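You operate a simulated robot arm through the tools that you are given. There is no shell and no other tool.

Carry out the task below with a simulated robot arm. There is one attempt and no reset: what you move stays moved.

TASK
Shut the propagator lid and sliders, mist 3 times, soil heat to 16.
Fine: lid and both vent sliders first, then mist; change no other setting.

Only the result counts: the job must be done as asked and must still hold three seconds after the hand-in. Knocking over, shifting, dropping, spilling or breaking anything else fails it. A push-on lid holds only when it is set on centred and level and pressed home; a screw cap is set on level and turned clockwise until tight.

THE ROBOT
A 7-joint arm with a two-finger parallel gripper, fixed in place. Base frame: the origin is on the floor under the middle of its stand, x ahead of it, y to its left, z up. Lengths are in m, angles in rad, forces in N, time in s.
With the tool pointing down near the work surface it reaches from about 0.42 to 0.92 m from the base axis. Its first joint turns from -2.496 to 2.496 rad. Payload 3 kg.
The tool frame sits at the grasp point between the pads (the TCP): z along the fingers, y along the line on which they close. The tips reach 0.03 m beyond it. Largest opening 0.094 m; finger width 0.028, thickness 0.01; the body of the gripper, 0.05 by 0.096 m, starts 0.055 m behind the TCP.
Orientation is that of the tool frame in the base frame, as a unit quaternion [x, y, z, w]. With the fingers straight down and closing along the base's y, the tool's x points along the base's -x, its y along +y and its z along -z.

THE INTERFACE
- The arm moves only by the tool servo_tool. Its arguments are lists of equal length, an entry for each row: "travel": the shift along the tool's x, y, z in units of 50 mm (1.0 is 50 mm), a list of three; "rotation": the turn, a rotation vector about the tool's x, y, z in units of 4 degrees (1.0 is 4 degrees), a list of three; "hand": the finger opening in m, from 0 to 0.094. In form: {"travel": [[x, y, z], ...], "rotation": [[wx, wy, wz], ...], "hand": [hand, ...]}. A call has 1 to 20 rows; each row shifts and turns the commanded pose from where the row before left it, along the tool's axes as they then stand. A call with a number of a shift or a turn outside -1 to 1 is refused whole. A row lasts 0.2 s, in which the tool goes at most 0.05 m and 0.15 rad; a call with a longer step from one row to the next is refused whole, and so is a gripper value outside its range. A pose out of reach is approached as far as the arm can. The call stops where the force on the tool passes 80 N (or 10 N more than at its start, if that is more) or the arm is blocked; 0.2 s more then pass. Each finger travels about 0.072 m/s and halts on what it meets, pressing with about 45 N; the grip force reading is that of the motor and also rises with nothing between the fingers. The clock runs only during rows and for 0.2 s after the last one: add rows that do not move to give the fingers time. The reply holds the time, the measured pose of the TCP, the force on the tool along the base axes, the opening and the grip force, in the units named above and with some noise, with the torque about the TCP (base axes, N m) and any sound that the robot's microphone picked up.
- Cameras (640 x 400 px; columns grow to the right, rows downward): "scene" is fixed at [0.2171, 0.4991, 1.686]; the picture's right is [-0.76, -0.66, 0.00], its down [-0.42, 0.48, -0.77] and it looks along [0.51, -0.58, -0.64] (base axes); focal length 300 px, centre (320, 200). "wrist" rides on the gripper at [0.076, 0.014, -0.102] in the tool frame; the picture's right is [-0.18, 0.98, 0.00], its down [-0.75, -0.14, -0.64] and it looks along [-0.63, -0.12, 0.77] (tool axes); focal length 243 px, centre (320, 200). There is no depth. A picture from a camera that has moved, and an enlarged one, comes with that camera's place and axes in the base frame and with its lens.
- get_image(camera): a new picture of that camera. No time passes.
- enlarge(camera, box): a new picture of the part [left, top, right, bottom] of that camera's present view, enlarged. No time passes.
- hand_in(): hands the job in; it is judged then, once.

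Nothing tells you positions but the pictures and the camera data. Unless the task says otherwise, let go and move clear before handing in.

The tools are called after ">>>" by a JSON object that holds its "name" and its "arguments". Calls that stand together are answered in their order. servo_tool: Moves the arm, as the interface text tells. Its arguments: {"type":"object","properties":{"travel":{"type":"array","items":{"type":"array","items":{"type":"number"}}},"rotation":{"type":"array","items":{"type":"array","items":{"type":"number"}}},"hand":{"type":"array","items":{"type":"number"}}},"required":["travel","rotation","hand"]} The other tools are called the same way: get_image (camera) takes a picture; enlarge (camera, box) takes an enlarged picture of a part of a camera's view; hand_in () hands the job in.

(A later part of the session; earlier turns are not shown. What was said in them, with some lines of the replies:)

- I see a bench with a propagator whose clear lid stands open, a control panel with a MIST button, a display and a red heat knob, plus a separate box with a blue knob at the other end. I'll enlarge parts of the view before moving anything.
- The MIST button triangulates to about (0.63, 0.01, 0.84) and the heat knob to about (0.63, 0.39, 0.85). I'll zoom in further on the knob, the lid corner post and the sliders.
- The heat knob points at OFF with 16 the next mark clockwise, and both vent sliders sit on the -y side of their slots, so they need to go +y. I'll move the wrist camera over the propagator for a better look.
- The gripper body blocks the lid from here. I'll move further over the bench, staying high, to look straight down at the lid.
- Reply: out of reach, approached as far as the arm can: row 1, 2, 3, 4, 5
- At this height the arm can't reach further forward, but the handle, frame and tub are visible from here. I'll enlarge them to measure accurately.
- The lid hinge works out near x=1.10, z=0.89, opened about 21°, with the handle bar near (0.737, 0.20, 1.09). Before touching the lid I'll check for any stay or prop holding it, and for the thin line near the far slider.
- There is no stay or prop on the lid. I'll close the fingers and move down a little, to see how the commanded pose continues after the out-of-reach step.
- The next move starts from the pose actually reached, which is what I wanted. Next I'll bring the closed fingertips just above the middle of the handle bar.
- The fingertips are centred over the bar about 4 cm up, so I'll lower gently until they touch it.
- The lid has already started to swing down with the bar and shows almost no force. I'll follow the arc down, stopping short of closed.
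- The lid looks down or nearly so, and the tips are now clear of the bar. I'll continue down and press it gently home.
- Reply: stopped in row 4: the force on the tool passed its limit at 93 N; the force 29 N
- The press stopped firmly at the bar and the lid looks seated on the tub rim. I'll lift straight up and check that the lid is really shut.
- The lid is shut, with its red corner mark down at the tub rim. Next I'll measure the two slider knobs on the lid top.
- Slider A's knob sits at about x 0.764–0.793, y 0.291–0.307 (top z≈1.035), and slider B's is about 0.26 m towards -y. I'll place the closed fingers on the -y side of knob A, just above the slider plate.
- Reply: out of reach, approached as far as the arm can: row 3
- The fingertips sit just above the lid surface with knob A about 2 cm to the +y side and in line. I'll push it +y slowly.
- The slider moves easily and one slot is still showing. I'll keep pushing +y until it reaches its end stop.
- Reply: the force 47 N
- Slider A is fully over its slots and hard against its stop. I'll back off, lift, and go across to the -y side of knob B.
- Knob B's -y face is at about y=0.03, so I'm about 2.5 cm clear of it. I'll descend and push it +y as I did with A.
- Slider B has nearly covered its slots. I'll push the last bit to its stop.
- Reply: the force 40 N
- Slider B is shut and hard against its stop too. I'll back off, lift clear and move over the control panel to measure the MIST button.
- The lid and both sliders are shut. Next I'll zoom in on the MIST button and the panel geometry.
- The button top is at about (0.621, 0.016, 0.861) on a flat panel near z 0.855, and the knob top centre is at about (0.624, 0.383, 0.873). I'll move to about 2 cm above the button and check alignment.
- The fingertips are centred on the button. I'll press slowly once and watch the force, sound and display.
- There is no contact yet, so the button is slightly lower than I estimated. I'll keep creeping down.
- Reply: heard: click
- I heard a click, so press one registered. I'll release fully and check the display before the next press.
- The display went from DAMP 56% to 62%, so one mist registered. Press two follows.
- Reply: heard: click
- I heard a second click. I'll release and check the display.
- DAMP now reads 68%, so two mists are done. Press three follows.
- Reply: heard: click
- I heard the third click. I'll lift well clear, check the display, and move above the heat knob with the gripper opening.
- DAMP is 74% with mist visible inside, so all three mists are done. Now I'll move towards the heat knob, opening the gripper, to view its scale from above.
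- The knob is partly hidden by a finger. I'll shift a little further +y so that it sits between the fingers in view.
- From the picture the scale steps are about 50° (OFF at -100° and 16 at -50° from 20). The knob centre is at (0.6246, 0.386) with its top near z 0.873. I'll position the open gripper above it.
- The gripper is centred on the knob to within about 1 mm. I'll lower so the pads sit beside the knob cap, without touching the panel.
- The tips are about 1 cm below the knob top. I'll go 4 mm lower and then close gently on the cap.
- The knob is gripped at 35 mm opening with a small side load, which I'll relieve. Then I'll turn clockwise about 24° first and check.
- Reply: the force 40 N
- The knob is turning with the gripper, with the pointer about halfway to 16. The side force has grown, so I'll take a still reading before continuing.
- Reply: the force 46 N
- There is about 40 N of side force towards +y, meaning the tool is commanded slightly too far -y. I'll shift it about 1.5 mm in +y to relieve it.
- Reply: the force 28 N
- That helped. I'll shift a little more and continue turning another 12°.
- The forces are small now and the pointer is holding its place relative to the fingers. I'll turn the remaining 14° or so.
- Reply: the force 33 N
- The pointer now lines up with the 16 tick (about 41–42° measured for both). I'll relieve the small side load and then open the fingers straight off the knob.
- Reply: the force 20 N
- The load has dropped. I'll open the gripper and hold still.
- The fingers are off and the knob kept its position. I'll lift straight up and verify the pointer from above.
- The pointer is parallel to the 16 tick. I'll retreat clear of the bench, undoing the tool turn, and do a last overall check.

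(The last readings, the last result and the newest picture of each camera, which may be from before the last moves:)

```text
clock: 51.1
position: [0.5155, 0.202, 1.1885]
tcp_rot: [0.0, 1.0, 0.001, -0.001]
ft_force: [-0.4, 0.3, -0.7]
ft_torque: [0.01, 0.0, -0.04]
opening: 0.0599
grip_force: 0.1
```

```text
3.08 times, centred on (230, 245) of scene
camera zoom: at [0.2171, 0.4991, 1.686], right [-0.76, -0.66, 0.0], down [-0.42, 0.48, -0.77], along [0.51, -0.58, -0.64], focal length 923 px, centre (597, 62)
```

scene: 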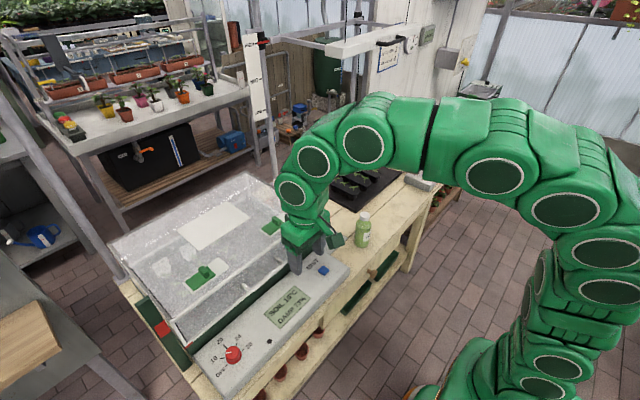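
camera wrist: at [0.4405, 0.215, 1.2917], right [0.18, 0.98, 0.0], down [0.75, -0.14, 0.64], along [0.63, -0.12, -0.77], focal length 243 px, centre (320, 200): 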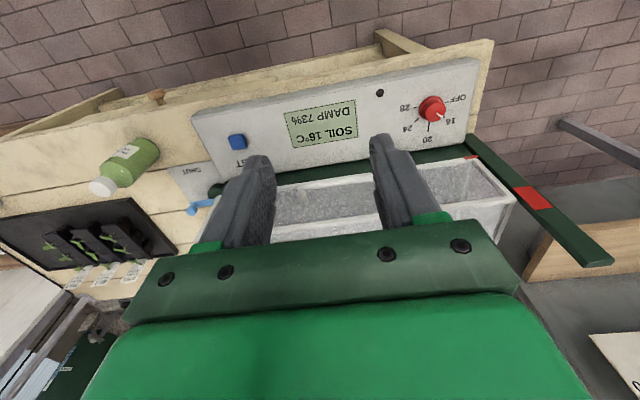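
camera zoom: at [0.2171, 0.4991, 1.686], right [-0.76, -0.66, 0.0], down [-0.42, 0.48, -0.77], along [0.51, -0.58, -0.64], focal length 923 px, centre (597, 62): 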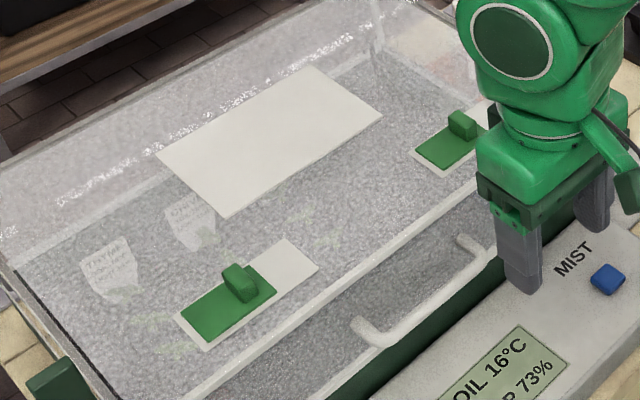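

All settings look right. I'll take one close look at the front-left lid corner to confirm the lid sits fully down.

>>> {"name": "enlarge", "arguments": {"camera": "scene", "box": [130, 280, 230, 360]}}

>>> {"name": "enlarge", "arguments": {"camera": "wrist", "box": [400, 80, 560, 220]}}

>>> {"name": "enlarge", "arguments": {"camera": "scene", "box": [240, 190, 340, 270]}}

```text
5.00 times, centred on (180, 320) of scene
camera zoom: at [0.2171, 0.4991, 1.686], right [-0.76, -0.66, 0.0], down [-0.42, 0.48, -0.77], along [0.51, -0.58, -0.64], focal length 1499 px, centre (1020, -400)
```

zoom: 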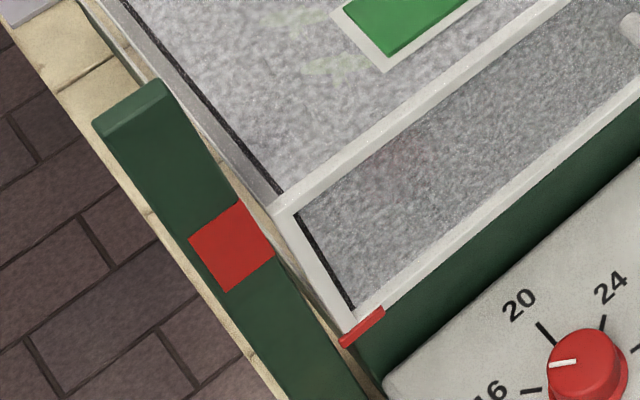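

```text
2.86 times, centred on (480, 150) of wrist
camera zoom: at [0.4405, 0.215, 1.2917], right [0.18, 0.98, 0.0], down [0.75, -0.14, 0.64], along [0.63, -0.12, -0.77], focal length 693 px, centre (-137, 343)
```

zoom: 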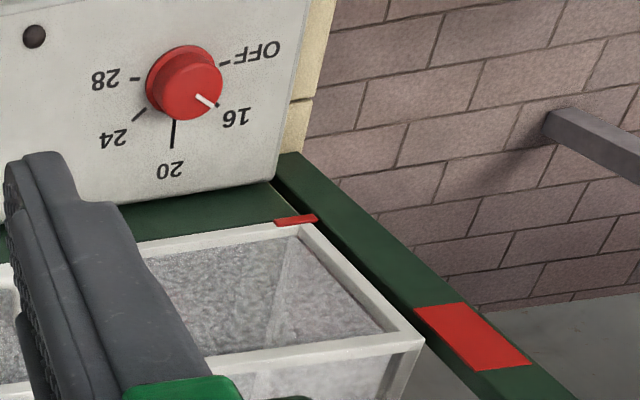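

```text
5.00 times, centred on (290, 230) of scene
camera zoom: at [0.2171, 0.4991, 1.686], right [-0.76, -0.66, 0.0], down [-0.42, 0.48, -0.77], along [0.51, -0.58, -0.64], focal length 1499 px, centre (470, 50)
```

zoom: 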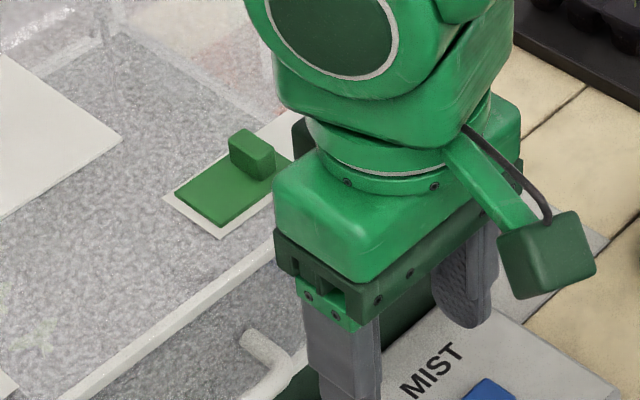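

The lid's red mark is down at the tub rim, both sliders cover their slots, three mists registered (DAMP 56→74%), and the heat pointer is on 16. The gripper is clear and nothing else has moved, so I'm handing in.

>>> {"name": "hand_in", "arguments": {}}

```text
The job is handed in.
```

The job is done and handed in, but I haven't been told the judged result.

- **Lid:** it is shut, with its front edge down on the tub rim. I pressed it until the arm stopped on force.
- **Vent sliders:** both are pushed fully over their slots, against their end stops. I shut these and the lid before any misting.
- **Mist:** I pressed the button three times and heard a click each time. The display rose from DAMP 56% to 62%, 68% and then 74%. It drifted to 73% afterwards.
- **Soil heat:** the knob is turned from OFF to 16, and its pointer lines up with the 16 mark.

I changed no other setting. The last pictures showed nothing knocked or shifted. The blue lever by the rain-water bottle is still at OPEN, and the gripper was clear when I handed in.
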